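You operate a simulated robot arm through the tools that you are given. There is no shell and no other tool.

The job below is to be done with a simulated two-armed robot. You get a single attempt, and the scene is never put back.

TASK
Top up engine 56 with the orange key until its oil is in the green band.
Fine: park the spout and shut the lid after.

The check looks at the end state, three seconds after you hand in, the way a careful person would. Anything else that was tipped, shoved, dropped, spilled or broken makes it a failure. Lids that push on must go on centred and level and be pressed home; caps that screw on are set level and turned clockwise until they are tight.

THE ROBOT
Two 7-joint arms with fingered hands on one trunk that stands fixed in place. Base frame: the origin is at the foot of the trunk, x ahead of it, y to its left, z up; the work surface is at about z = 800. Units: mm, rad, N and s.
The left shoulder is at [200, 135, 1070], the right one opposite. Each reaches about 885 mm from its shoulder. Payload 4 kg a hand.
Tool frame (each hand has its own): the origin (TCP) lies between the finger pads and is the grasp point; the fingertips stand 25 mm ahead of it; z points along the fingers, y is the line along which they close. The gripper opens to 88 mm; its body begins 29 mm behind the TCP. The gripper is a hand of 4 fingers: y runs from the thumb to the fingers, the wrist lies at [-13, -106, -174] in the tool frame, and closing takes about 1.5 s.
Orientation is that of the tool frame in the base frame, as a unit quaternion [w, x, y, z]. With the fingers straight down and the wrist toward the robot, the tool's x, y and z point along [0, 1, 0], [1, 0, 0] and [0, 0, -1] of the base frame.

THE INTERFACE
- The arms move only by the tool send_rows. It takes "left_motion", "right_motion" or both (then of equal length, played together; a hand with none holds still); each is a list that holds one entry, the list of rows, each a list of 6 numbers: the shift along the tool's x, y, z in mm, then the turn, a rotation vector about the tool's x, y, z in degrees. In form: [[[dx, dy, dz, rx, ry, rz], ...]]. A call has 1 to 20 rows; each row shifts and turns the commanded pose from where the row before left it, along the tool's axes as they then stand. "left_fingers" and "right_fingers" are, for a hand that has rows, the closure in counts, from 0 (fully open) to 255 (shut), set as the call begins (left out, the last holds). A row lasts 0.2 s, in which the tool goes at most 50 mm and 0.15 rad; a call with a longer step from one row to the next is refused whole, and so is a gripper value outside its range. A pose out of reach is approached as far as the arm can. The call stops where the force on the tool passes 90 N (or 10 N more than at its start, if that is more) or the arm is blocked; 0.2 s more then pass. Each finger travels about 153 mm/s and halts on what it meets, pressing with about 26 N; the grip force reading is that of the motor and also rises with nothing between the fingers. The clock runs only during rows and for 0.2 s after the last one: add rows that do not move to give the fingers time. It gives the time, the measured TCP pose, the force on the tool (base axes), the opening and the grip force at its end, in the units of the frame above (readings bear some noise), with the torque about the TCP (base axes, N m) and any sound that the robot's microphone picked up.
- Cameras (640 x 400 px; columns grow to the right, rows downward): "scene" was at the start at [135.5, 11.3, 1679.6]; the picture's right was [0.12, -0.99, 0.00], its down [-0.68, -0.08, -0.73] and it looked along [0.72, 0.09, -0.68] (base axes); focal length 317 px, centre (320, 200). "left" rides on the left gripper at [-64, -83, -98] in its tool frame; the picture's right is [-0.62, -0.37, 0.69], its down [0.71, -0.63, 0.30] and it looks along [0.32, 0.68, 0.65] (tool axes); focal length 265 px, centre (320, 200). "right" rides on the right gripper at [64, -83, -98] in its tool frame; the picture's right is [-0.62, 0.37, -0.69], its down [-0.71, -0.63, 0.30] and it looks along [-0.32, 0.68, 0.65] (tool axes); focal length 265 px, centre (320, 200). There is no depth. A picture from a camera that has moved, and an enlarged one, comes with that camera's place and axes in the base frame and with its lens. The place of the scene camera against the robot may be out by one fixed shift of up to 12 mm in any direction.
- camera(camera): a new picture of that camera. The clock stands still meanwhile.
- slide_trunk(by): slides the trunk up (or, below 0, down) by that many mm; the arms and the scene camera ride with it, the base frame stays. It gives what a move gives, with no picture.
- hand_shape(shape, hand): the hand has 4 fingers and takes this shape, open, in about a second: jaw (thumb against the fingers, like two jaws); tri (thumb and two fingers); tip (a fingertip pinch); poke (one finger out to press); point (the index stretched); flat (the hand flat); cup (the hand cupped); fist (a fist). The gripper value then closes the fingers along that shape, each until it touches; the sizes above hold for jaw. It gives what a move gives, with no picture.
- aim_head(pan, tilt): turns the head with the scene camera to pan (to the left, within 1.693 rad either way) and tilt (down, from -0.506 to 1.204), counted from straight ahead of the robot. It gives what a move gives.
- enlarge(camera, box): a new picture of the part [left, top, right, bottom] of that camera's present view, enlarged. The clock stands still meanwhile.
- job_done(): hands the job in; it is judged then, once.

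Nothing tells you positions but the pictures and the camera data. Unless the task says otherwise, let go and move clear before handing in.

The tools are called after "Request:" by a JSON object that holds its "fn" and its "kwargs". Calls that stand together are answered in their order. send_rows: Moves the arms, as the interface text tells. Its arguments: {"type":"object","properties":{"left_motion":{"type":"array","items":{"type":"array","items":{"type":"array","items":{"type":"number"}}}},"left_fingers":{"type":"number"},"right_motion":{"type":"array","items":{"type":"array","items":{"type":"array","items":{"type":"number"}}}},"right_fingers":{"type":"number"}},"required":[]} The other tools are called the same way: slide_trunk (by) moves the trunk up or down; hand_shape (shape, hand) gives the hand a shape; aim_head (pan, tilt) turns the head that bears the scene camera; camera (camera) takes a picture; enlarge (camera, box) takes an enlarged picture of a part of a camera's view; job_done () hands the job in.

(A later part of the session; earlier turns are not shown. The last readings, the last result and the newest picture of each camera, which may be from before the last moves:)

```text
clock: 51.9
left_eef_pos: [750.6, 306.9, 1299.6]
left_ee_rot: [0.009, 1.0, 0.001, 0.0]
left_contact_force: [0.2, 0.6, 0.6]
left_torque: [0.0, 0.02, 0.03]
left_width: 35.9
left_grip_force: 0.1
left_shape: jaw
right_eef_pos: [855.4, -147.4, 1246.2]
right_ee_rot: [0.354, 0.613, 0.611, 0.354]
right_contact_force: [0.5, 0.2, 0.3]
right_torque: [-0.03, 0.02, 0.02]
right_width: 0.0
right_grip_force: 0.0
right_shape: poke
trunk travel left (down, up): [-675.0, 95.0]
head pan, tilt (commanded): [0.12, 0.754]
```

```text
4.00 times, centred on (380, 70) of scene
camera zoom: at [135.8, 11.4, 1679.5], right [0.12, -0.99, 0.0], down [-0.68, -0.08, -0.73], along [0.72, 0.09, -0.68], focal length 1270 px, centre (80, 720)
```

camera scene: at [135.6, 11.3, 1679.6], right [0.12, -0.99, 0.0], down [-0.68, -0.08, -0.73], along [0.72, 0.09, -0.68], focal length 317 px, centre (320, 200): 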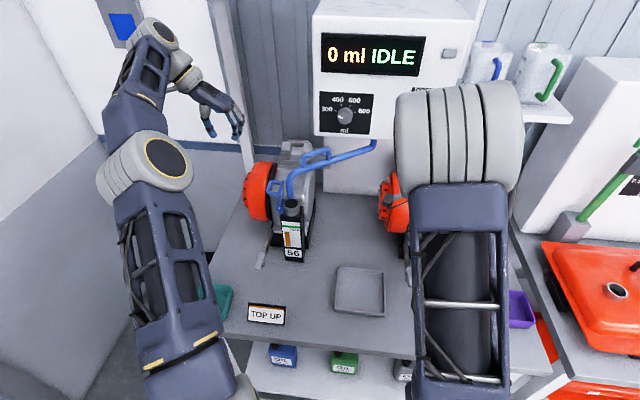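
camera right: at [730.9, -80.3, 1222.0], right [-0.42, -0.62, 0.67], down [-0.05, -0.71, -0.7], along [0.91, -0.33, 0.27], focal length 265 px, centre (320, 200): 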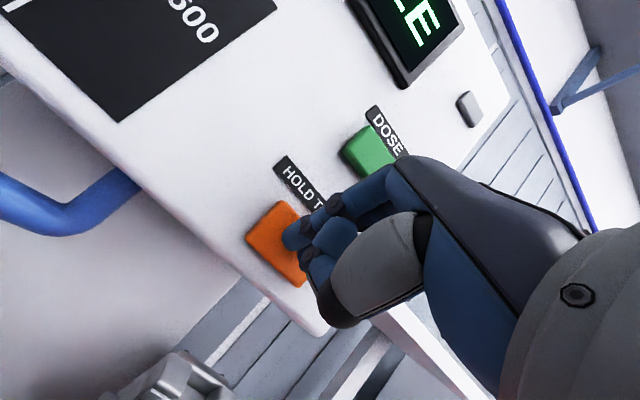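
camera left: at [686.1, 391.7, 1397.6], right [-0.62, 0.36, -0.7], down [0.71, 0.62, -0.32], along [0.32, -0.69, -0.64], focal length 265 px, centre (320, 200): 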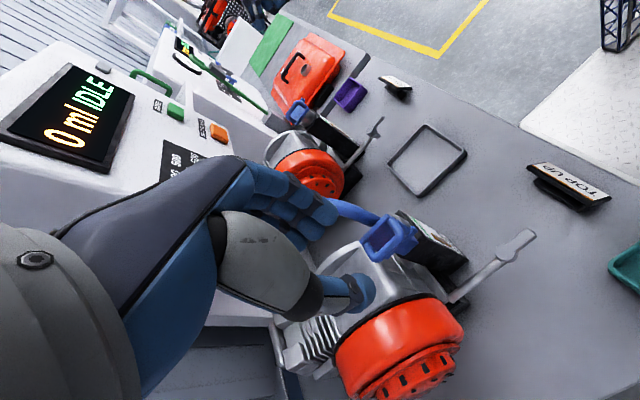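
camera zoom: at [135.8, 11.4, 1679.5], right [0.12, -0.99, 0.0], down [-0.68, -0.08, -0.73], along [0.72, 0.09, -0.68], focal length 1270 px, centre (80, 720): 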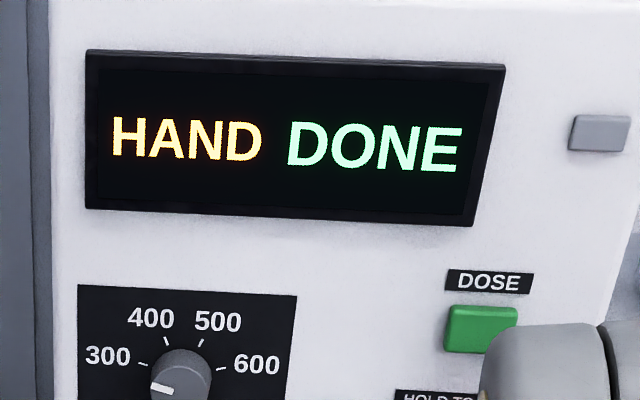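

The display reads HAND DONE. I'll wait a second to let any after-flow settle and re-read the gauge.

Request:
{"fn": "send_rows", "kwargs": {"right_motion": [[[0, 0, 0, 0, 0, 0], [0, 0, 0, 0, 0, 0], [0, 0, 0, 0, 0, 0], [0, 0, 0, 0, 0, 0], [0, 0, 0, 0, 0, 0]]]}}

Request:
{"fn": "enlarge", "kwargs": {"camera": "scene", "box": [290, 218, 310, 234]}}

Request:
{"fn": "enlarge", "kwargs": {"camera": "left", "box": [390, 205, 470, 280]}}

```text
clock: 53.1
left_eef_pos: [751.0, 306.5, 1299.4]
left_ee_rot: [0.009, 1.0, 0.001, 0.001]
left_contact_force: [-0.2, -0.5, -0.4]
left_torque: [0.02, 0.02, 0.01]
left_width: 36.1
left_grip_force: 0.1
left_shape: jaw
right_eef_pos: [855.5, -146.1, 1245.8]
right_ee_rot: [0.354, 0.613, 0.612, 0.353]
right_contact_force: [-0.2, 0.0, 0.4]
right_torque: [-0.01, 0.03, -0.02]
right_width: 0.0
right_grip_force: 0.1
right_shape: poke
trunk travel left (down, up): [-675.0, 95.0]
head pan, tilt (commanded): [0.12, 0.754]
```

```text
16.00 times, centred on (300, 226) of scene
camera zoom: at [135.6, 11.3, 1679.6], right [0.12, -0.99, 0.0], down [-0.68, -0.08, -0.73], along [0.72, 0.09, -0.68], focal length 5078 px, centre (640, -216)
```

zoom: 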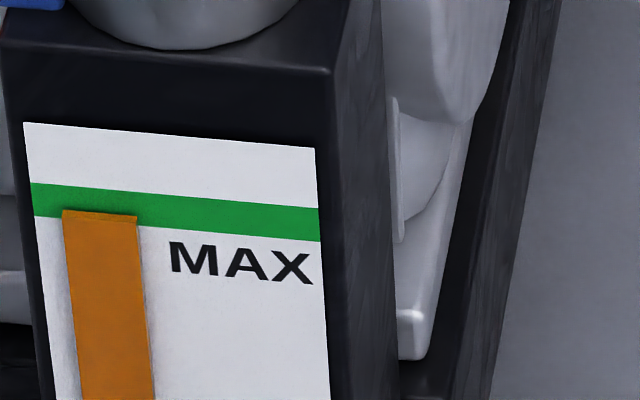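

```text
5.33 times, centred on (430, 242) of left
camera zoom: at [686.1, 391.7, 1397.6], right [-0.62, 0.36, -0.7], down [0.71, 0.62, -0.32], along [0.32, -0.69, -0.64], focal length 1416 px, centre (-267, -27)
```

zoom: 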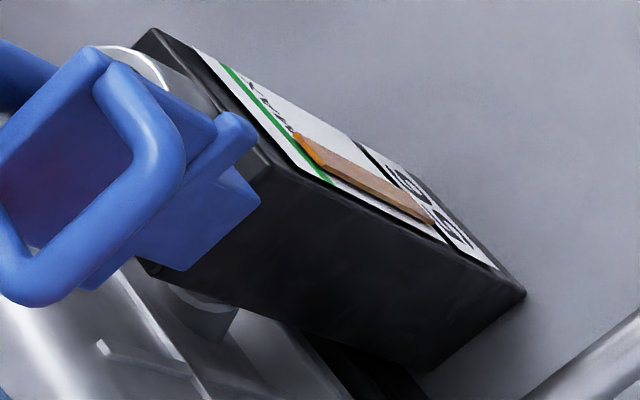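

No after-flow: the level sits about a third of the way up the green band. I'll give one short tap (about 0.3 s) to bring it nearer the middle for margin.

Request:
{"fn": "send_rows", "kwargs": {"right_motion": [[[0, 7, 12.1, 0, 0, 0], [0, 0, 0, 0, 0, 0], [0, -7, -12.1, 0, 0, 0], [0, 0, 0, 0, 0, 0]]]}}

Request:
{"fn": "enlarge", "kwargs": {"camera": "scene", "box": [290, 218, 310, 234]}}

Request:
{"fn": "enlarge", "kwargs": {"camera": "scene", "box": [300, 20, 460, 120]}}

```text
clock: 54.1
left_eef_pos: [750.5, 306.9, 1300.0]
left_ee_rot: [0.009, 1.0, 0.0, 0.0]
left_contact_force: [0.0, 0.4, 0.0]
left_torque: [0.01, 0.0, 0.02]
left_width: 36.1
left_grip_force: 0.1
left_shape: jaw
right_eef_pos: [856.6, -145.0, 1246.1]
right_ee_rot: [0.354, 0.613, 0.612, 0.354]
right_contact_force: [0.3, 0.9, -0.4]
right_torque: [0.02, -0.01, -0.02]
right_width: 0.0
right_grip_force: 0.1
right_shape: poke
trunk travel left (down, up): [-675.0, 95.0]
head pan, tilt (commanded): [0.12, 0.754]
heard: click
```

```text
16.00 times, centred on (300, 226) of scene
camera zoom: at [135.7, 11.3, 1679.6], right [0.12, -0.99, 0.0], down [-0.68, -0.08, -0.73], along [0.72, 0.09, -0.68], focal length 5078 px, centre (640, -216)
```

zoom: 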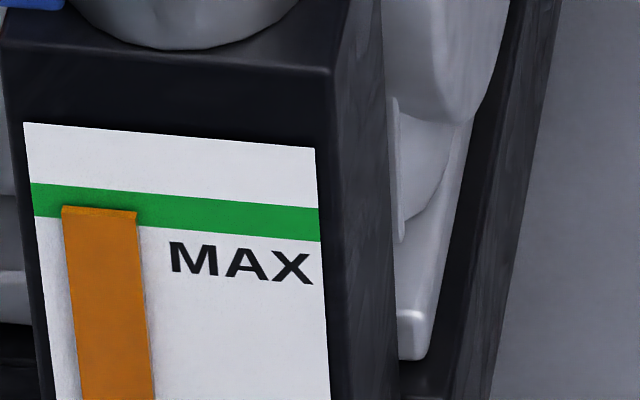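

```text
4.00 times, centred on (380, 70) of scene
camera zoom: at [135.7, 11.3, 1679.6], right [0.12, -0.99, 0.0], down [-0.68, -0.08, -0.73], along [0.72, 0.09, -0.68], focal length 1270 px, centre (80, 720)
```

zoom: 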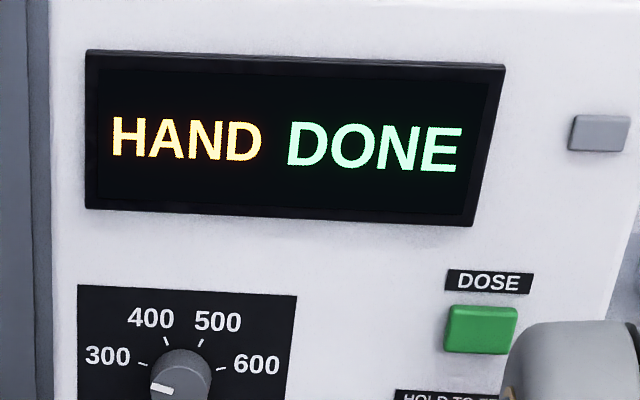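

The oil level is comfortably within the green band (about 40% up it) and the pump shows DONE. Now I'll retract the right hand, return it to jaw shape, and reorient for gripping the spout handle.

Request:
{"fn": "send_rows", "kwargs": {"right_motion": [[[0, -19.4, -33.5, 0, 0, 0], [0, -19.4, -33.5, 0, 0, 0], [0, -19.4, -33.5, 0, 0, 0], [0, -19.4, -33.5, 0, 0, 0], [0, 14, -8, 0, 0, 0], [0, 0, 0, 0, 0, 0]]]}}

Request:
{"fn": "hand_shape", "kwargs": {"shape": "jaw", "hand": "right"}}

Request:
{"fn": "send_rows", "kwargs": {"right_motion": [[[0, 0, 0, 7.5, 0, 0], [0, 0, 0, 7.5, 0, 0], [0, 0, 0, 7.5, 0, 0], [0, 0, 0, 7.5, 0, 0], [0, 0, 0, 7.5, 0, 0], [0, 0, 0, 7.5, 0, 0], [0, 0, 0, 7.5, 0, 0], [0, 0, 0, 7.5, 0, 0], [0, 0, 0, 0, 0, -7.6], [0, 0, 0, 0, 0, -7.6], [0, 0, 0, 0, 0, -7.6], [0, 0, 0, 0, 0, -7.6], [0, 0, 0, 0, 0, -7.6], [0, 0, 0, 0, 0, 0]]], "right_fingers": 110}}

Request:
{"fn": "camera", "kwargs": {"camera": "scene"}}

Request:
{"fn": "camera", "kwargs": {"camera": "right"}}

```text
clock: 55.5
left_eef_pos: [750.4, 306.3, 1300.4]
left_ee_rot: [0.009, 1.0, 0.0, 0.0]
left_contact_force: [0.6, -0.3, 0.1]
left_torque: [0.01, 0.01, 0.01]
left_width: 36.0
left_grip_force: 0.1
left_shape: jaw
right_eef_pos: [700.4, -143.8, 1262.3]
right_ee_rot: [0.354, 0.613, 0.612, 0.353]
right_contact_force: [-0.6, 0.8, 0.0]
right_torque: [0.0, 0.01, 0.0]
right_width: 0.1
right_grip_force: 0.1
right_shape: poke
trunk travel left (down, up): [-675.0, 95.0]
head pan, tilt (commanded): [0.12, 0.754]
```

```text
clock: 56.4
left_eef_pos: [750.2, 306.8, 1299.9]
left_ee_rot: [0.009, 1.0, 0.0, 0.0]
left_contact_force: [0.1, -0.5, 0.2]
left_torque: [0.0, -0.01, 0.01]
left_width: 36.0
left_grip_force: 0.1
left_shape: jaw
right_eef_pos: [700.9, -143.6, 1262.2]
right_ee_rot: [0.354, 0.613, 0.611, 0.353]
right_contact_force: [-0.2, -0.1, 0.4]
right_torque: [-0.02, 0.01, 0.0]
right_width: 87.9
right_grip_force: 0.2
right_shape: jaw
trunk travel left (down, up): [-675.0, 95.0]
head pan, tilt (commanded): [0.12, 0.754]
```

```text
clock: 59.4
left_eef_pos: [750.5, 305.9, 1298.1]
left_ee_rot: [0.008, 1.0, 0.0, 0.001]
left_contact_force: [-0.1, 0.1, 0.2]
left_torque: [-0.01, -0.01, 0.03]
left_width: 36.1
left_grip_force: 0.0
left_shape: jaw
right_eef_pos: [699.9, -144.4, 1262.3]
right_ee_rot: [0.0, 0.438, 0.899, 0.0]
right_contact_force: [0.2, -0.1, -0.1]
right_torque: [0.01, -0.03, -0.02]
right_width: 50.6
right_grip_force: 0.1
right_shape: jaw
trunk travel left (down, up): [-675.0, 95.0]
head pan, tilt (commanded): [0.12, 0.754]
```

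```text
taken
camera scene: at [135.6, 11.3, 1679.6], right [0.12, -0.99, 0.0], down [-0.68, -0.08, -0.73], along [0.72, 0.09, -0.68], focal length 317 px, centre (320, 200)
```

scene: 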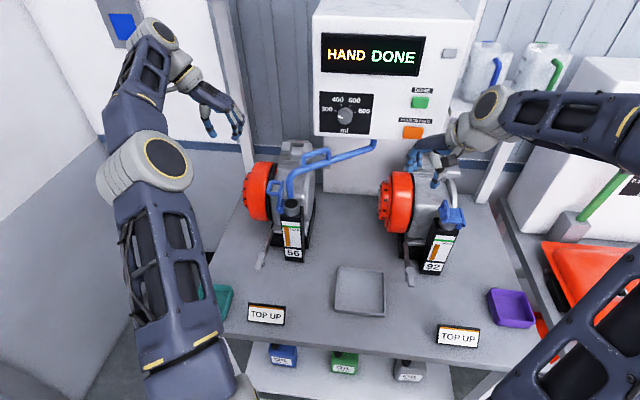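

```text
taken
camera right: at [595.3, -145.5, 1359.4], right [0.67, -0.26, 0.69], down [-0.06, -0.95, -0.3], along [0.74, 0.16, -0.65], focal length 265 px, centre (320, 200)
```

right: 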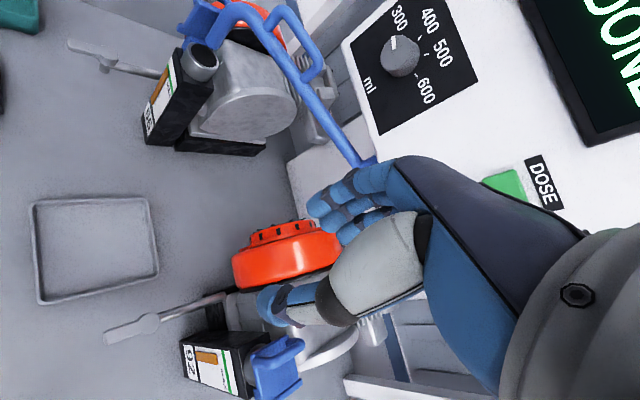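

Request:
{"fn": "send_rows", "kwargs": {"right_motion": [[[36.9, 21.8, 0, 0, 0, 0], [36.9, 21.8, 0, 0, 0, 0], [36.9, 21.8, 0, 0, 0, 0], [36.9, 21.8, 0, 0, 0, 0], [36.9, 21.8, 0, 0, 0, 0], [36.9, 21.8, 0, 0, 0, 0], [-24.3, 31.1, 0, 0, 0, 0], [-24.3, 31.1, 0, 0, 0, 0], [-24.3, 31.1, 0, 0, 0, 0], [-24.3, 31.1, 0, 0, 0, 0], [0, 0, 0, 0, 0, 0]]]}}

Request:
{"fn": "enlarge", "kwargs": {"camera": "scene", "box": [240, 80, 420, 240]}}

Request:
{"fn": "camera", "kwargs": {"camera": "right"}}

```text
clock: 61.8
left_eef_pos: [749.8, 306.6, 1299.7]
left_ee_rot: [0.009, 1.0, 0.0, -0.001]
left_contact_force: [-0.2, 0.1, -0.4]
left_torque: [0.02, 0.03, -0.02]
left_width: 35.9
left_grip_force: 0.0
left_shape: jaw
right_eef_pos: [825.0, 109.0, 1262.5]
right_ee_rot: [0.0, 0.44, 0.898, 0.0]
right_contact_force: [0.1, 0.4, 0.4]
right_torque: [-0.02, -0.01, 0.03]
right_width: 50.6
right_grip_force: 0.0
right_shape: jaw
trunk travel left (down, up): [-675.0, 95.0]
head pan, tilt (commanded): [0.12, 0.754]
```

```text
2.50 times, centred on (330, 160) of scene
camera zoom: at [135.6, 11.3, 1679.5], right [0.12, -0.99, 0.0], down [-0.68, -0.08, -0.73], along [0.72, 0.09, -0.68], focal length 793 px, centre (295, 300)
```

zoom: 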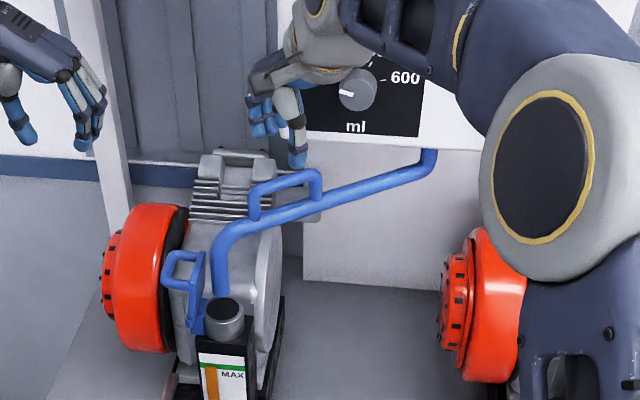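

```text
taken
camera right: at [720.4, 108.4, 1359.3], right [0.67, -0.26, 0.69], down [-0.06, -0.95, -0.3], along [0.74, 0.16, -0.65], focal length 265 px, centre (320, 200)
```

right: 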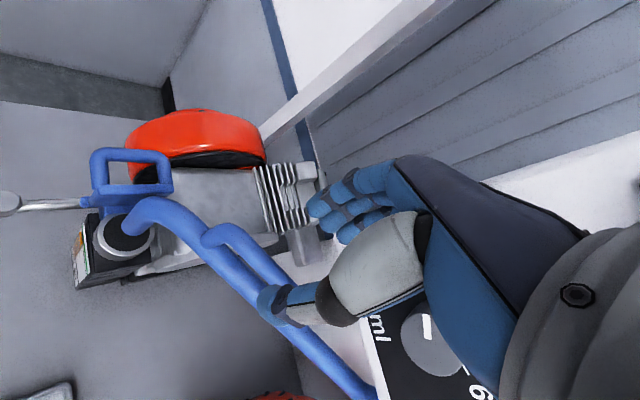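

The right hand is back at the release pose above the handle. I'll descend and close.

Request:
{"fn": "send_rows", "kwargs": {"right_motion": [[[0, 0, 16, 0, 0, 0], [0, 0, 16, 0, 0, 0], [0, 0, 16, 0, 0, 0], [0, 0, 10, 0, 0, 0], [0, 0, 0, 0, 0, 0]]]}}

Request:
{"fn": "enlarge", "kwargs": {"camera": "scene", "box": [260, 130, 380, 230]}}

Request:
{"fn": "camera", "kwargs": {"camera": "right"}}

```text
clock: 63.0
left_eef_pos: [749.6, 307.3, 1299.5]
left_ee_rot: [0.009, 1.0, -0.001, 0.0]
left_contact_force: [-0.6, 0.1, 0.6]
left_torque: [0.0, -0.03, -0.03]
left_width: 36.2
left_grip_force: 0.0
left_shape: jaw
right_eef_pos: [824.0, 109.7, 1202.7]
right_ee_rot: [0.0, 0.439, 0.899, 0.001]
right_contact_force: [0.8, -0.4, 0.0]
right_torque: [0.01, -0.06, 0.03]
right_width: 50.5
right_grip_force: 0.0
right_shape: jaw
trunk travel left (down, up): [-675.0, 95.0]
head pan, tilt (commanded): [0.12, 0.754]
```

```text
4.00 times, centred on (320, 180) of scene
camera zoom: at [135.6, 11.3, 1679.6], right [0.12, -0.99, 0.0], down [-0.68, -0.08, -0.73], along [0.72, 0.09, -0.68], focal length 1270 px, centre (320, 280)
```

zoom: 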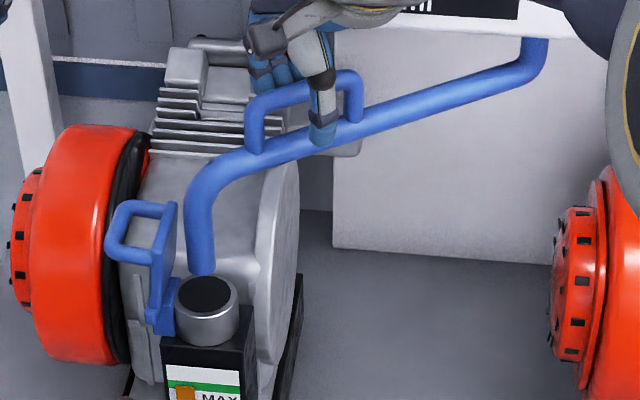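

```text
taken
camera right: at [719.9, 108.9, 1301.0], right [0.67, -0.26, 0.69], down [-0.06, -0.95, -0.3], along [0.74, 0.16, -0.65], focal length 265 px, centre (320, 200)
```

right: 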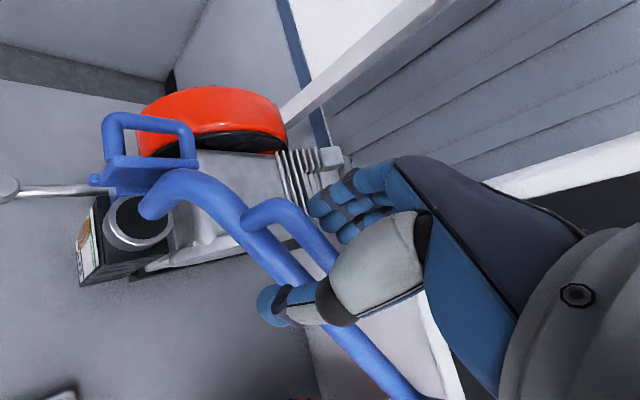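

Request:
{"fn": "send_rows", "kwargs": {"right_motion": [[[0, 0, 0, 0, 0, 0], [0, 0, 0, 0, 0, 0], [0, 0, 0, 0, 0, 0], [0, 0, 0, 0, 0, 0], [0, 0, 0, 0, 0, 0], [0, 0, 0, 0, 0, 0]]], "right_fingers": 255}}

Request:
{"fn": "enlarge", "kwargs": {"camera": "scene", "box": [260, 130, 380, 230]}}

Request:
{"fn": "camera", "kwargs": {"camera": "right"}}

```text
clock: 64.4
left_eef_pos: [752.1, 306.3, 1299.7]
left_ee_rot: [0.009, 1.0, -0.001, 0.0]
left_contact_force: [0.8, -0.1, -0.5]
left_torque: [0.0, 0.0, -0.04]
left_width: 36.0
left_grip_force: 0.1
left_shape: jaw
right_eef_pos: [824.9, 107.3, 1201.9]
right_ee_rot: [-0.002, 0.44, 0.898, -0.001]
right_contact_force: [-0.6, -1.6, -22.3]
right_torque: [0.03, 0.04, 0.03]
right_width: 3.5
right_grip_force: 26.1
right_shape: jaw
trunk travel left (down, up): [-675.0, 95.0]
head pan, tilt (commanded): [0.12, 0.754]
```

```text
4.00 times, centred on (320, 180) of scene
camera zoom: at [136.4, 11.4, 1679.3], right [0.12, -0.99, 0.0], down [-0.68, -0.08, -0.73], along [0.72, 0.09, -0.68], focal length 1270 px, centre (320, 280)
```

zoom: 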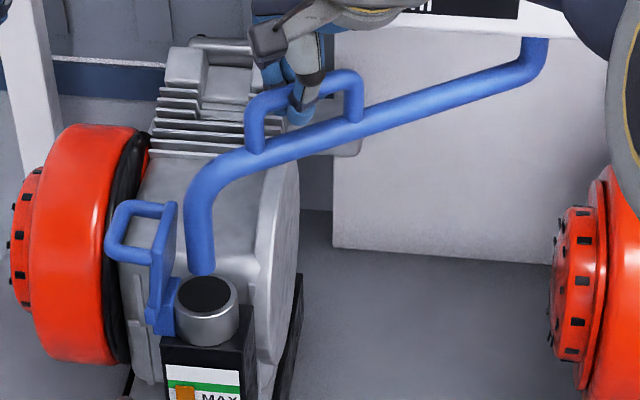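

```text
taken
camera right: at [720.4, 108.8, 1299.6], right [0.67, -0.26, 0.69], down [-0.06, -0.95, -0.3], along [0.74, 0.16, -0.66], focal length 265 px, centre (320, 200)
```

right: 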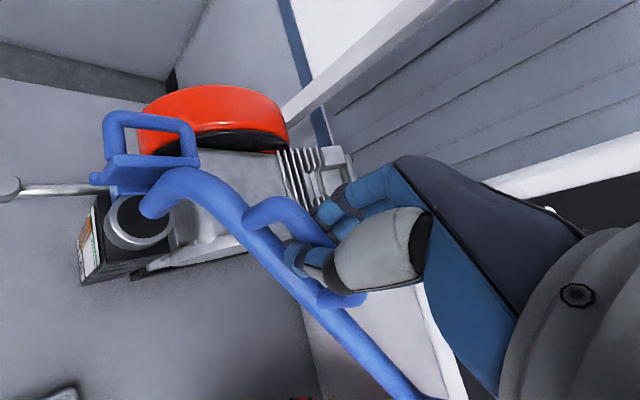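

Gripped again. Swinging the spout back toward its park direction.

Request:
{"fn": "send_rows", "kwargs": {"right_motion": [[[0, 0, 2, 0, 0, 0], [-0.4, -10.6, 0, 0, 0, -3], [-0.8, -17.7, 0, 0, 0, -5], [-0.8, -17.7, 0, 0, 0, -5], [-0.8, -17.7, 0, 0, 0, -5], [-0.8, -17.7, 0, 0, 0, -5], [0, 0, 0, 0, 0, 0]]]}}

Request:
{"fn": "camera", "kwargs": {"camera": "scene"}}

Request:
{"fn": "camera", "kwargs": {"camera": "right"}}

```text
clock: 66.0
left_eef_pos: [749.8, 306.3, 1299.8]
left_ee_rot: [0.01, 1.0, 0.0, 0.0]
left_contact_force: [-0.3, 0.8, -0.3]
left_torque: [0.0, 0.01, -0.02]
left_width: 36.0
left_grip_force: 0.1
left_shape: jaw
right_eef_pos: [773.0, 48.9, 1201.0]
right_ee_rot: [-0.001, 0.249, 0.968, 0.0]
right_contact_force: [-11.1, 7.1, -12.6]
right_torque: [0.1, 0.16, 0.12]
right_width: 3.7
right_grip_force: 26.0
right_shape: jaw
trunk travel left (down, up): [-675.0, 95.0]
head pan, tilt (commanded): [0.12, 0.754]
```

```text
taken
camera scene: at [135.5, 11.7, 1679.6], right [0.12, -0.99, 0.0], down [-0.68, -0.08, -0.73], along [0.72, 0.09, -0.68], focal length 317 px, centre (320, 200)
```

scene: 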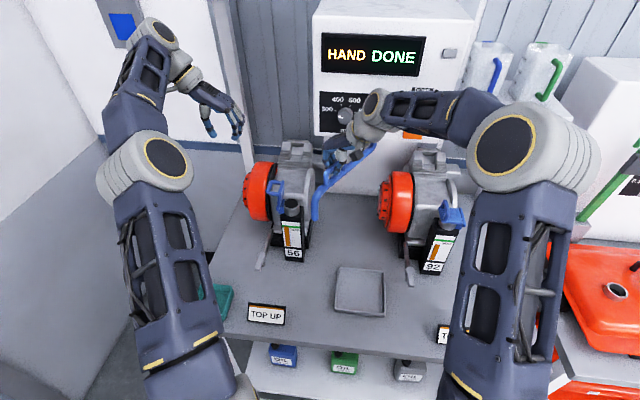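

```text
taken
camera right: at [676.9, 7.8, 1298.4], right [0.72, 0.02, 0.69], down [0.32, -0.9, -0.3], along [0.61, 0.44, -0.65], focal length 265 px, centre (320, 200)
```

right: 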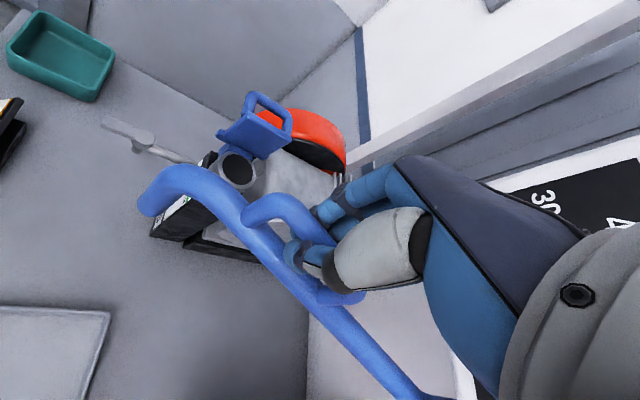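

Request:
{"fn": "send_rows", "kwargs": {"right_motion": [[[0.2, -17.7, 0.5, 0, 0, -5], [-0.3, -17.7, 0, 0, 0, -5], [-0.8, -17.7, 0, 0, 0, -5], [-0.8, -17.7, 0, 0, 0, -5], [-0.5, -14, 0, 0, 0, -4], [0, 0, 0, 0, 0, 0]]]}}

Request:
{"fn": "camera", "kwargs": {"camera": "scene"}}

Request:
{"fn": "camera", "kwargs": {"camera": "left"}}

Request:
{"fn": "camera", "kwargs": {"camera": "right"}}

```text
clock: 67.4
left_eef_pos: [750.9, 305.8, 1300.2]
left_ee_rot: [0.009, 1.0, 0.0, 0.0]
left_contact_force: [0.1, -0.1, 0.6]
left_torque: [0.01, 0.02, 0.01]
left_width: 36.2
left_grip_force: 0.1
left_shape: jaw
right_eef_pos: [746.9, -34.1, 1200.5]
right_ee_rot: [-0.001, 0.045, 0.999, 0.0]
right_contact_force: [-9.3, 0.5, -20.2]
right_torque: [-0.05, 0.14, 0.18]
right_width: 3.7
right_grip_force: 25.6
right_shape: jaw
trunk travel left (down, up): [-675.0, 95.0]
head pan, tilt (commanded): [0.12, 0.754]
```

```text
taken
camera scene: at [135.8, 11.3, 1679.4], right [0.12, -0.99, 0.0], down [-0.68, -0.08, -0.73], along [0.72, 0.09, -0.68], focal length 317 px, centre (320, 200)
```

scene: 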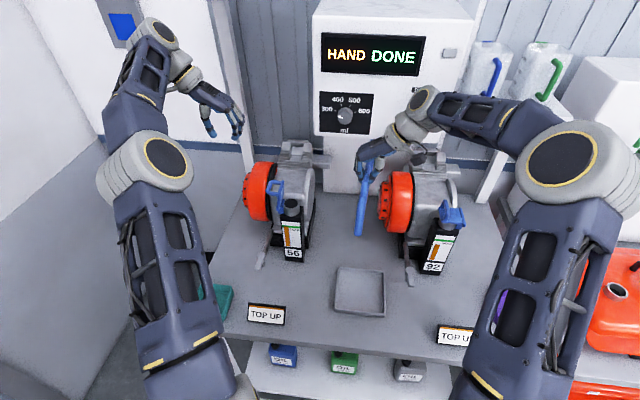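

```text
taken
camera left: at [686.4, 391.6, 1397.4], right [-0.62, 0.36, -0.7], down [0.71, 0.62, -0.32], along [0.32, -0.7, -0.64], focal length 265 px, centre (320, 200)
```

left: 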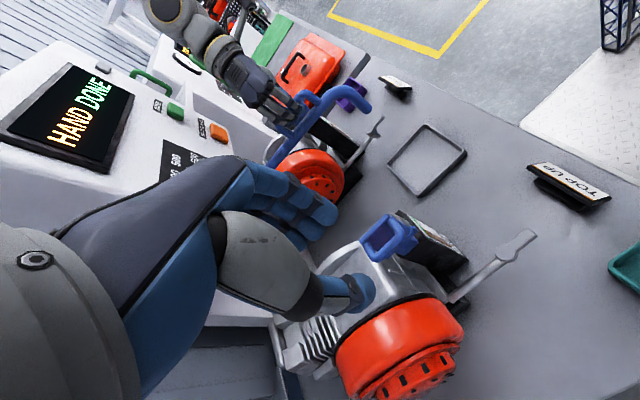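

```text
taken
camera right: at [675.3, -110.3, 1298.5], right [0.65, 0.31, 0.69], down [0.66, -0.69, -0.3], along [0.38, 0.65, -0.65], focal length 265 px, centre (320, 200)
```

right: 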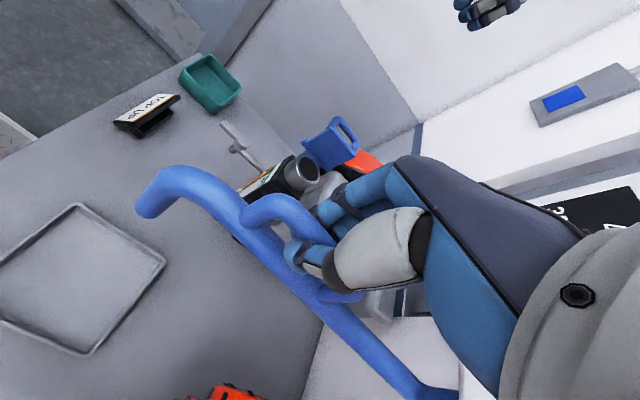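

About 5° remain to match the original park angle.

Request:
{"fn": "send_rows", "kwargs": {"right_motion": [[[0.2, -10.6, 0, 0, 0, -3], [0, -8.2, 0, 0, 0, -2.3], [0, 0, 0, 0, 0, 0], [0, 0, 0, 0, 0, 0]]]}}

Request:
{"fn": "enlarge", "kwargs": {"camera": "scene", "box": [320, 120, 420, 250]}}

Request:
{"fn": "enlarge", "kwargs": {"camera": "left", "box": [240, 60, 400, 170]}}

```text
clock: 68.4
left_eef_pos: [750.8, 306.1, 1299.9]
left_ee_rot: [0.008, 1.0, 0.0, 0.001]
left_contact_force: [-0.2, -0.8, 0.2]
left_torque: [-0.01, 0.03, 0.04]
left_width: 36.1
left_grip_force: 0.0
left_shape: jaw
right_eef_pos: [746.2, -52.8, 1200.5]
right_ee_rot: [-0.001, -0.001, 1.0, 0.001]
right_contact_force: [-8.7, -0.5, -19.7]
right_torque: [-0.05, 0.16, 0.18]
right_width: 3.9
right_grip_force: 26.0
right_shape: jaw
trunk travel left (down, up): [-675.0, 95.0]
head pan, tilt (commanded): [0.12, 0.754]
```

```text
3.08 times, centred on (370, 185) of scene
camera zoom: at [135.8, 11.2, 1679.5], right [0.12, -0.99, 0.0], down [-0.68, -0.08, -0.73], along [0.72, 0.09, -0.68], focal length 976 px, centre (166, 246)
```

zoom: 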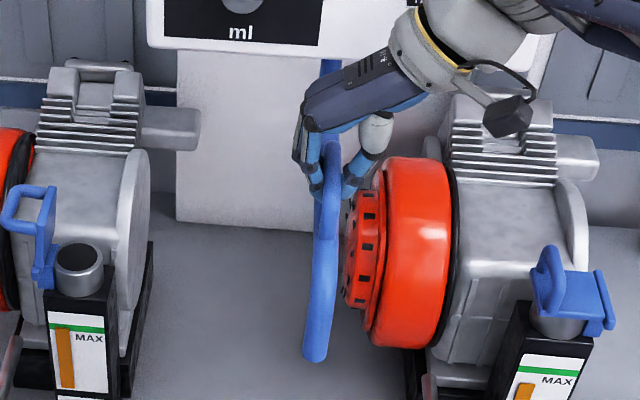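

```text
3.64 times, centred on (320, 115) of left
camera zoom: at [686.3, 391.6, 1397.4], right [-0.62, 0.36, -0.7], down [0.71, 0.62, -0.32], along [0.32, -0.69, -0.64], focal length 965 px, centre (320, 509)
```

zoom: 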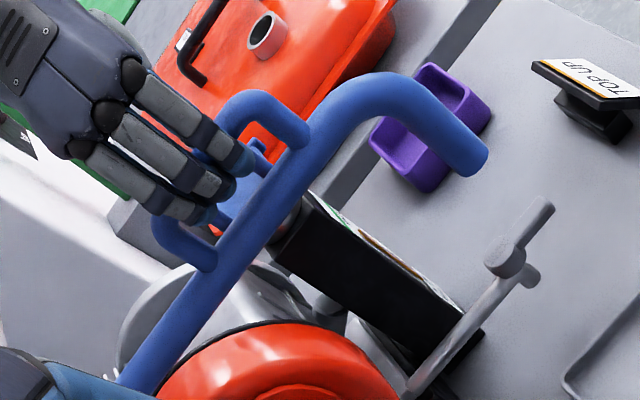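

Compared with the starting view, the mouth is about 2–3 mm (0.5°) short of its original park position. I'll nudge that and then release.

Request:
{"fn": "send_rows", "kwargs": {"right_motion": [[[0, -2.2, 0, 0, 0, -0.6], [0, 0, 0, 0, 0, 0], [0, 0, 0, 0, 0, 0]]]}}

Request:
{"fn": "send_rows", "kwargs": {"right_motion": [[[0, 0, 0, 0, 0, 0], [0, 0, 0, 0, 0, 0], [0, 0, 0, 0, 0, 0], [0, 0, 0, 0, 0, 0], [0, 0, 0, 0, 0, 0]]], "right_fingers": 100}}

Request:
{"fn": "enlarge", "kwargs": {"camera": "scene", "box": [320, 120, 420, 250]}}

Request:
{"fn": "enlarge", "kwargs": {"camera": "left", "box": [240, 60, 400, 170]}}

```text
clock: 69.2
left_eef_pos: [750.3, 306.4, 1299.6]
left_ee_rot: [0.009, 1.0, 0.0, 0.0]
left_contact_force: [-0.6, 0.3, -0.2]
left_torque: [-0.01, 0.0, 0.02]
left_width: 36.3
left_grip_force: 0.1
left_shape: jaw
right_eef_pos: [746.4, -52.6, 1200.2]
right_ee_rot: [-0.001, -0.007, 1.0, 0.0]
right_contact_force: [-9.5, 1.0, -20.0]
right_torque: [-0.09, 0.15, 0.21]
right_width: 3.7
right_grip_force: 26.2
right_shape: jaw
trunk travel left (down, up): [-675.0, 95.0]
head pan, tilt (commanded): [0.12, 0.754]
```

```text
clock: 70.4
left_eef_pos: [751.4, 305.4, 1299.0]
left_ee_rot: [0.008, 1.0, -0.001, 0.0]
left_contact_force: [-0.7, -1.4, -0.9]
left_torque: [-0.02, 0.0, 0.02]
left_width: 35.9
left_grip_force: 0.1
left_shape: jaw
right_eef_pos: [745.9, -52.0, 1200.9]
right_ee_rot: [0.0, -0.007, 1.0, 0.0]
right_contact_force: [0.1, 0.1, 0.6]
right_torque: [0.0, -0.03, 0.02]
right_width: 53.2
right_grip_force: 0.2
right_shape: jaw
trunk travel left (down, up): [-675.0, 95.0]
head pan, tilt (commanded): [0.12, 0.754]
```

```text
3.08 times, centred on (370, 185) of scene
camera zoom: at [135.7, 11.3, 1679.6], right [0.12, -0.99, 0.0], down [-0.68, -0.08, -0.73], along [0.72, 0.09, -0.68], focal length 976 px, centre (166, 246)
```

zoom: 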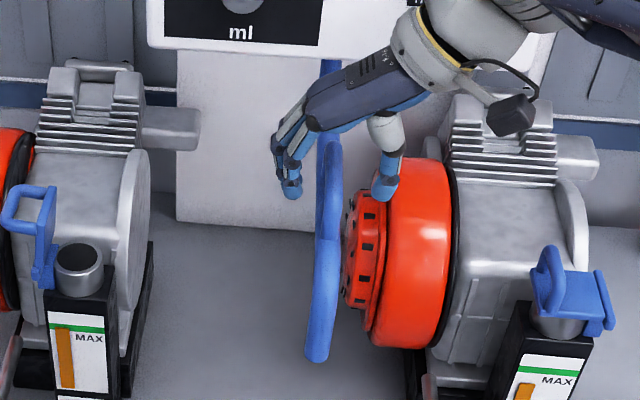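

```text
3.64 times, centred on (320, 115) of left
camera zoom: at [686.2, 391.7, 1397.6], right [-0.62, 0.36, -0.7], down [0.71, 0.62, -0.32], along [0.32, -0.7, -0.64], focal length 965 px, centre (320, 509)
```

zoom: 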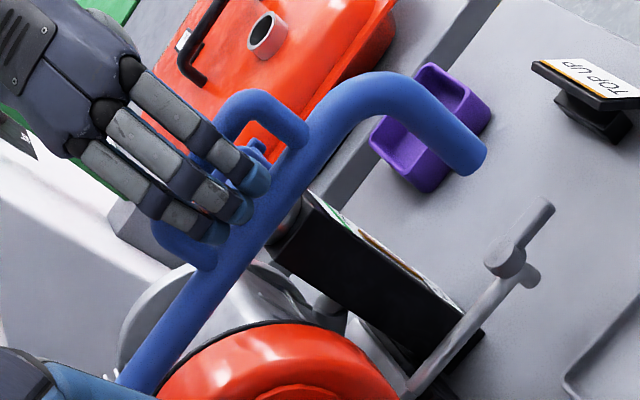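

The spout is back on its park angle to within about a millimetre. I'll lift the right hand clear and retreat it to its starting area.

Request:
{"fn": "send_rows", "kwargs": {"right_motion": [[[0, 0, -15, 0, 0, 0], [0, 0, -15, 0, 0, 0], [0, 0, -15, 0, 0, 0], [0, 0, -20, 0, 0, 0], [20, 0, -20, 0, 0, 0], [30, -19, -19, 0, 0, 0], [30, -19, -19, 0, 0, 0], [30, -19, -19, 0, 0, 0], [30, -19, -19, 0, 0, 0], [30, -19, -19, 0, 0, 0], [30, -19, -19, 0, 0, 0], [30, -19, -19, 0, 0, 0], [0, 0, 0, 0, 0, 0]]]}}

Request:
{"fn": "camera", "kwargs": {"camera": "scene"}}

Request:
{"fn": "enlarge", "kwargs": {"camera": "scene", "box": [320, 120, 420, 250]}}

Request:
{"fn": "enlarge", "kwargs": {"camera": "left", "box": [240, 60, 400, 170]}}

```text
clock: 73.2
left_eef_pos: [751.0, 306.6, 1299.3]
left_ee_rot: [0.009, 1.0, 0.001, -0.001]
left_contact_force: [0.3, 0.5, -0.3]
left_torque: [-0.01, 0.01, 0.03]
left_width: 36.0
left_grip_force: 0.1
left_shape: jaw
right_eef_pos: [516.2, -191.3, 1417.0]
right_ee_rot: [0.0, -0.007, 1.0, 0.0]
right_contact_force: [-0.5, -0.4, 0.1]
right_torque: [-0.01, 0.02, 0.01]
right_width: 53.2
right_grip_force: 0.0
right_shape: jaw
trunk travel left (down, up): [-675.0, 95.0]
head pan, tilt (commanded): [0.12, 0.754]
```

```text
taken
camera scene: at [135.6, 11.3, 1679.6], right [0.12, -0.99, 0.0], down [-0.68, -0.08, -0.73], along [0.72, 0.09, -0.68], focal length 317 px, centre (320, 200)
```

scene: 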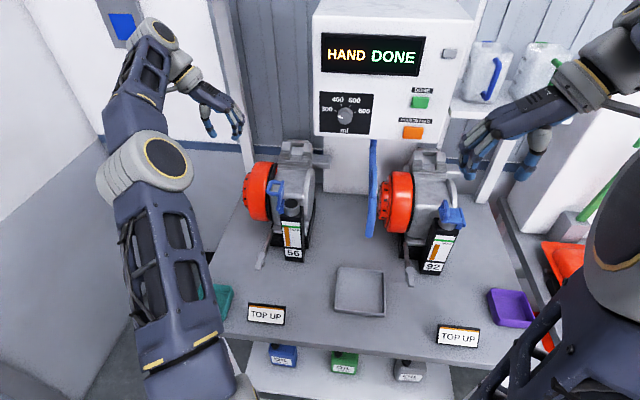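

```text
3.08 times, centred on (370, 185) of scene
camera zoom: at [135.6, 11.3, 1679.6], right [0.12, -0.99, 0.0], down [-0.68, -0.08, -0.73], along [0.72, 0.09, -0.68], focal length 976 px, centre (166, 246)
```

zoom: 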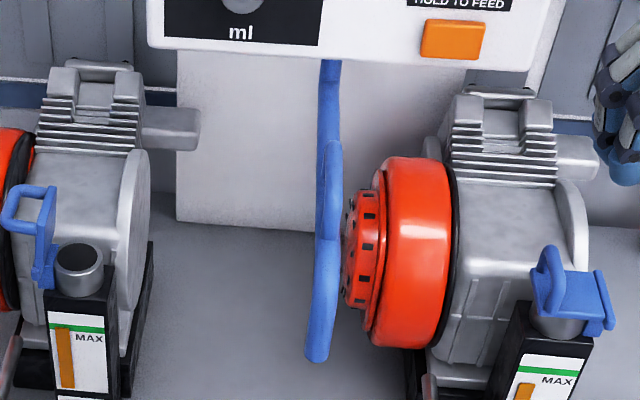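

```text
3.64 times, centred on (320, 115) of left
camera zoom: at [686.2, 391.7, 1397.6], right [-0.62, 0.36, -0.7], down [0.71, 0.62, -0.32], along [0.32, -0.69, -0.64], focal length 965 px, centre (320, 509)
```

zoom: 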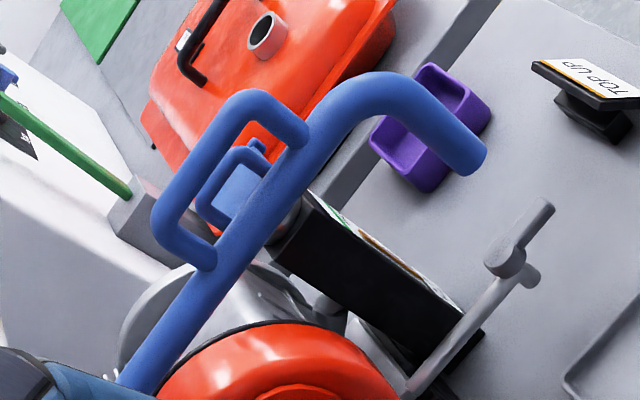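

The spout is parked as it was. Next, closing the lid: I'll close the left fingers into a blunt tip, bring it down on the +y side of the open lid, and push it over.

Request:
{"fn": "send_rows", "kwargs": {"left_motion": [[[2, 3, 28, 0, 0, 0], [2, 3, 28, 0, 0, 0], [2, 3, 28, 0, 0, 0], [2, 3, 28, 0, 0, 0], [2, 3, 28, 0, 0, 0], [0, 0, 0, 0, 0, 0]]], "left_fingers": 255}}

Request:
{"fn": "enlarge", "kwargs": {"camera": "scene", "box": [200, 110, 340, 240]}}

Request:
{"fn": "camera", "kwargs": {"camera": "left"}}

Request:
{"fn": "camera", "kwargs": {"camera": "right"}}

```text
clock: 74.6
left_eef_pos: [759.3, 287.4, 1156.5]
left_ee_rot: [0.009, 1.0, 0.001, 0.001]
left_contact_force: [-0.2, 0.9, -1.1]
left_torque: [0.0, 0.0, 0.04]
left_width: 0.0
left_grip_force: 25.4
left_shape: jaw
right_eef_pos: [518.5, -191.3, 1417.1]
right_ee_rot: [0.0, -0.007, 1.0, 0.0]
right_contact_force: [0.0, -0.2, 0.3]
right_torque: [0.01, -0.05, 0.02]
right_width: 53.0
right_grip_force: 0.0
right_shape: jaw
trunk travel left (down, up): [-675.0, 95.0]
head pan, tilt (commanded): [0.12, 0.754]
```

```text
3.08 times, centred on (270, 175) of scene
camera zoom: at [135.6, 11.3, 1679.6], right [0.12, -0.99, 0.0], down [-0.68, -0.08, -0.73], along [0.72, 0.09, -0.68], focal length 976 px, centre (474, 277)
```

zoom: 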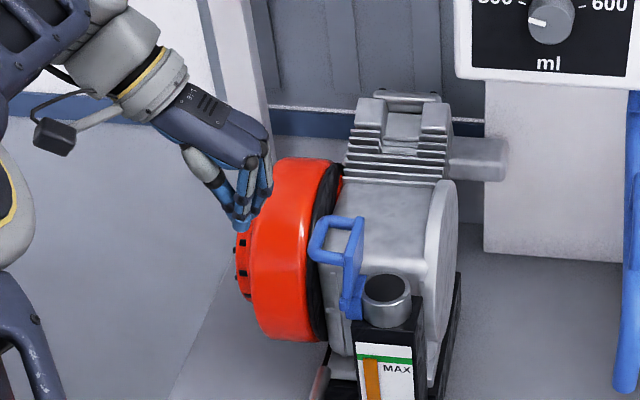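

```text
taken
camera left: at [694.7, 372.2, 1254.8], right [-0.62, 0.36, -0.7], down [0.71, 0.62, -0.32], along [0.32, -0.69, -0.64], focal length 265 px, centre (320, 200)
```

left: 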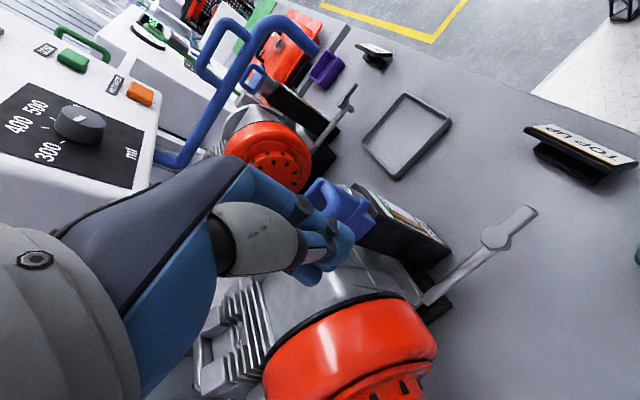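

```text
taken
camera right: at [454.4, -274.5, 1514.8], right [0.61, 0.38, 0.69], down [0.72, -0.62, -0.3], along [0.31, 0.69, -0.65], focal length 265 px, centre (320, 200)
```

right: 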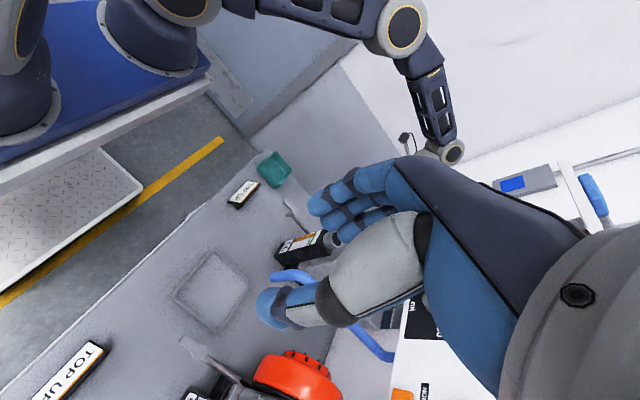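

Request:
{"fn": "send_rows", "kwargs": {"left_motion": [[[4, 8, 12, 0, 0, 0], [4, 8, 12, 0, 0, 0], [0, 6, 10, 0, 0, 0], [0, 0, 0, 0, 0, 0]]]}}

Request:
{"fn": "enlarge", "kwargs": {"camera": "scene", "box": [220, 140, 320, 220]}}

Request:
{"fn": "enlarge", "kwargs": {"camera": "left", "box": [240, 140, 440, 300]}}

```text
clock: 75.6
left_eef_pos: [769.5, 264.4, 1124.0]
left_ee_rot: [0.009, 1.0, 0.0, 0.001]
left_contact_force: [-0.1, -0.1, 0.4]
left_torque: [-0.01, 0.0, 0.02]
left_width: 0.0
left_grip_force: 26.3
left_shape: jaw
right_eef_pos: [518.2, -191.3, 1416.3]
right_ee_rot: [0.0, -0.006, 1.0, 0.0]
right_contact_force: [-0.2, 0.1, 0.0]
right_torque: [-0.01, 0.05, -0.04]
right_width: 53.1
right_grip_force: 0.2
right_shape: jaw
trunk travel left (down, up): [-675.0, 95.0]
head pan, tilt (commanded): [0.12, 0.754]
```

```text
5.00 times, centred on (270, 180) of scene
camera zoom: at [135.6, 11.3, 1679.6], right [0.12, -0.99, 0.0], down [-0.68, -0.08, -0.73], along [0.72, 0.09, -0.68], focal length 1587 px, centre (570, 300)
```

zoom: 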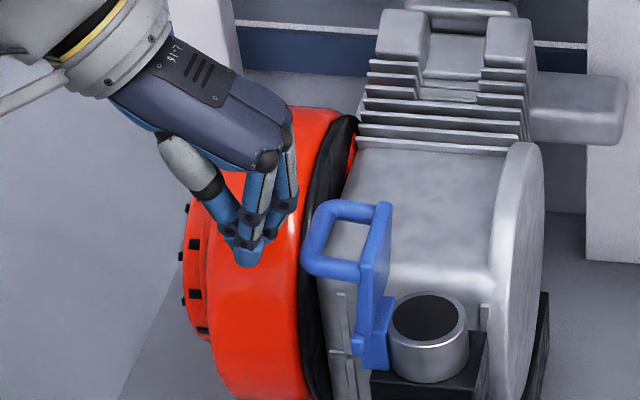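

```text
2.50 times, centred on (340, 220) of left
camera zoom: at [703.8, 349.5, 1221.0], right [-0.62, 0.36, -0.7], down [0.71, 0.62, -0.32], along [0.32, -0.7, -0.64], focal length 664 px, centre (270, 150)
```

zoom: 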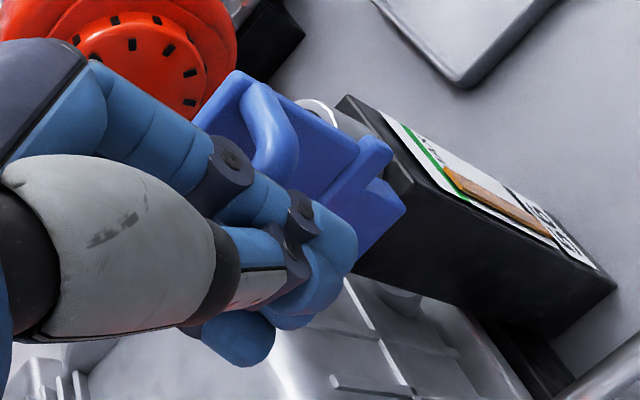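

The fingertips are level with the lid loop on its open side. I'll push toward -y in small steps.

Request:
{"fn": "send_rows", "kwargs": {"left_motion": [[[0, 12, 0, 0, 0, 0], [0, 12, 0, 0, 0, 0], [0, 12, 0, 0, 0, 0], [0, 0, 0, 0, 0, 0]]]}}

Request:
{"fn": "enlarge", "kwargs": {"camera": "scene", "box": [220, 140, 320, 220]}}

```text
clock: 76.6
left_eef_pos: [766.7, 227.5, 1121.6]
left_ee_rot: [0.009, 1.0, -0.001, -0.004]
left_contact_force: [0.4, -0.6, -1.9]
left_torque: [0.01, -0.02, 0.04]
left_width: 0.0
left_grip_force: 25.9
left_shape: jaw
right_eef_pos: [517.1, -191.2, 1416.4]
right_ee_rot: [0.0, -0.007, 1.0, 0.0]
right_contact_force: [0.3, 0.3, 0.3]
right_torque: [-0.05, -0.03, -0.04]
right_width: 53.4
right_grip_force: 0.1
right_shape: jaw
trunk travel left (down, up): [-675.0, 95.0]
head pan, tilt (commanded): [0.12, 0.754]
```

```text
5.00 times, centred on (270, 180) of scene
camera zoom: at [135.4, 11.4, 1679.6], right [0.12, -0.99, 0.0], down [-0.68, -0.08, -0.73], along [0.72, 0.09, -0.68], focal length 1587 px, centre (570, 300)
```

zoom: 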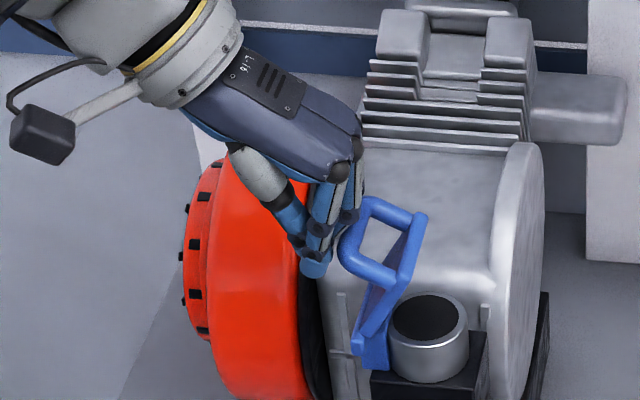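

Request:
{"fn": "send_rows", "kwargs": {"left_motion": [[[0, 10, 0, 0, 0, 0], [0, 10, 0, 0, 0, 0], [0, 0, 0, 0, 0, 0]]]}}

Request:
{"fn": "enlarge", "kwargs": {"camera": "scene", "box": [220, 140, 320, 220]}}

```text
clock: 77.4
left_eef_pos: [768.0, 208.7, 1125.2]
left_ee_rot: [0.009, 1.0, -0.001, 0.0]
left_contact_force: [0.1, -0.2, -0.2]
left_torque: [0.03, 0.0, 0.01]
left_width: 0.3
left_grip_force: 25.9
left_shape: jaw
right_eef_pos: [518.6, -191.2, 1417.5]
right_ee_rot: [0.0, -0.007, 1.0, 0.0]
right_contact_force: [0.0, 0.1, -0.3]
right_torque: [0.01, -0.02, -0.02]
right_width: 53.4
right_grip_force: 0.1
right_shape: jaw
trunk travel left (down, up): [-675.0, 95.0]
head pan, tilt (commanded): [0.12, 0.754]
```

```text
5.00 times, centred on (270, 180) of scene
camera zoom: at [135.6, 11.3, 1679.5], right [0.12, -0.99, 0.0], down [-0.68, -0.08, -0.73], along [0.72, 0.09, -0.68], focal length 1587 px, centre (570, 300)
```

zoom: 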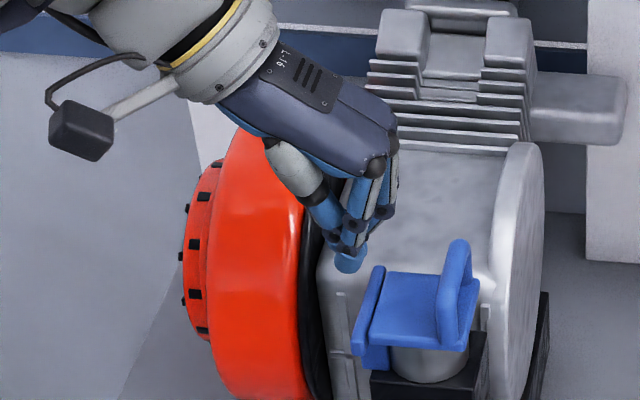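

The lid dropped shut. I'll move over its handle and press it down lightly to make sure it is home.

Request:
{"fn": "send_rows", "kwargs": {"left_motion": [[[0, 0, -15, 0, 0, 0], [0, 12, -15, 0, 0, 0], [0, 20, 0, 0, 0, 0], [0, 20, 0, 0, 0, 0], [0, 0, 0, 0, 0, 0]]]}}

Request:
{"fn": "enlarge", "kwargs": {"camera": "scene", "box": [250, 140, 350, 220]}}

Request:
{"fn": "camera", "kwargs": {"camera": "left"}}

Request:
{"fn": "enlarge", "kwargs": {"camera": "right", "box": [240, 140, 440, 300]}}

```text
clock: 78.6
left_eef_pos: [768.6, 156.9, 1156.4]
left_ee_rot: [0.009, 1.0, 0.0, 0.0]
left_contact_force: [0.2, -0.3, 0.1]
left_torque: [0.01, 0.05, -0.01]
left_width: 0.1
left_grip_force: 25.9
left_shape: jaw
right_eef_pos: [518.0, -190.6, 1417.5]
right_ee_rot: [0.0, -0.007, 1.0, 0.0]
right_contact_force: [-0.1, -0.8, -0.2]
right_torque: [0.03, 0.01, -0.03]
right_width: 53.1
right_grip_force: 0.0
right_shape: jaw
trunk travel left (down, up): [-675.0, 95.0]
head pan, tilt (commanded): [0.12, 0.754]
```

```text
5.00 times, centred on (300, 180) of scene
camera zoom: at [135.6, 11.3, 1679.6], right [0.12, -0.99, 0.0], down [-0.68, -0.08, -0.73], along [0.72, 0.09, -0.68], focal length 1587 px, centre (420, 300)
```

zoom: 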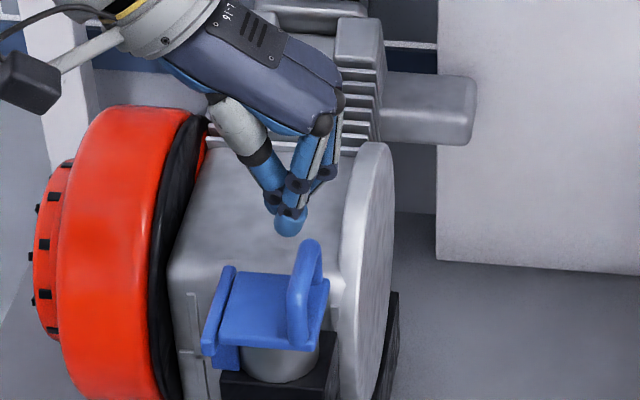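

```text
taken
camera left: at [704.6, 242.3, 1253.3], right [-0.62, 0.36, -0.7], down [0.71, 0.62, -0.32], along [0.32, -0.69, -0.64], focal length 265 px, centre (320, 200)
```

left: 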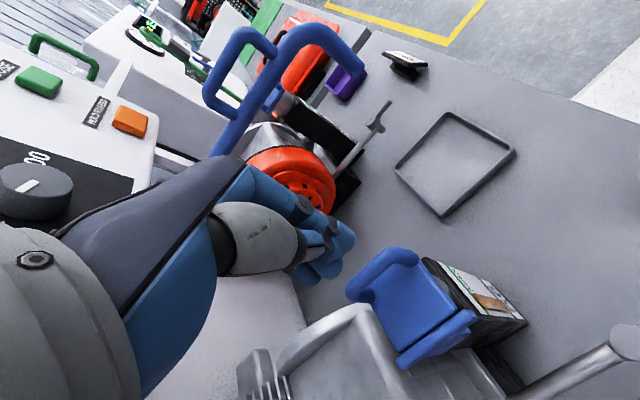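

```text
2.50 times, centred on (340, 220) of right
camera zoom: at [454.4, -274.5, 1514.8], right [0.61, 0.38, 0.69], down [0.72, -0.62, -0.3], along [0.32, 0.69, -0.65], focal length 664 px, centre (270, 150)
```

zoom: 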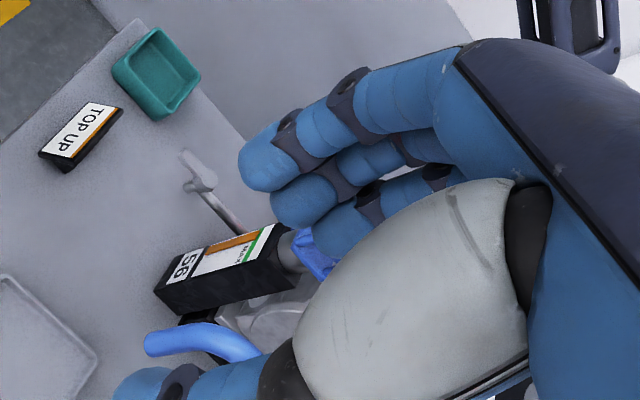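

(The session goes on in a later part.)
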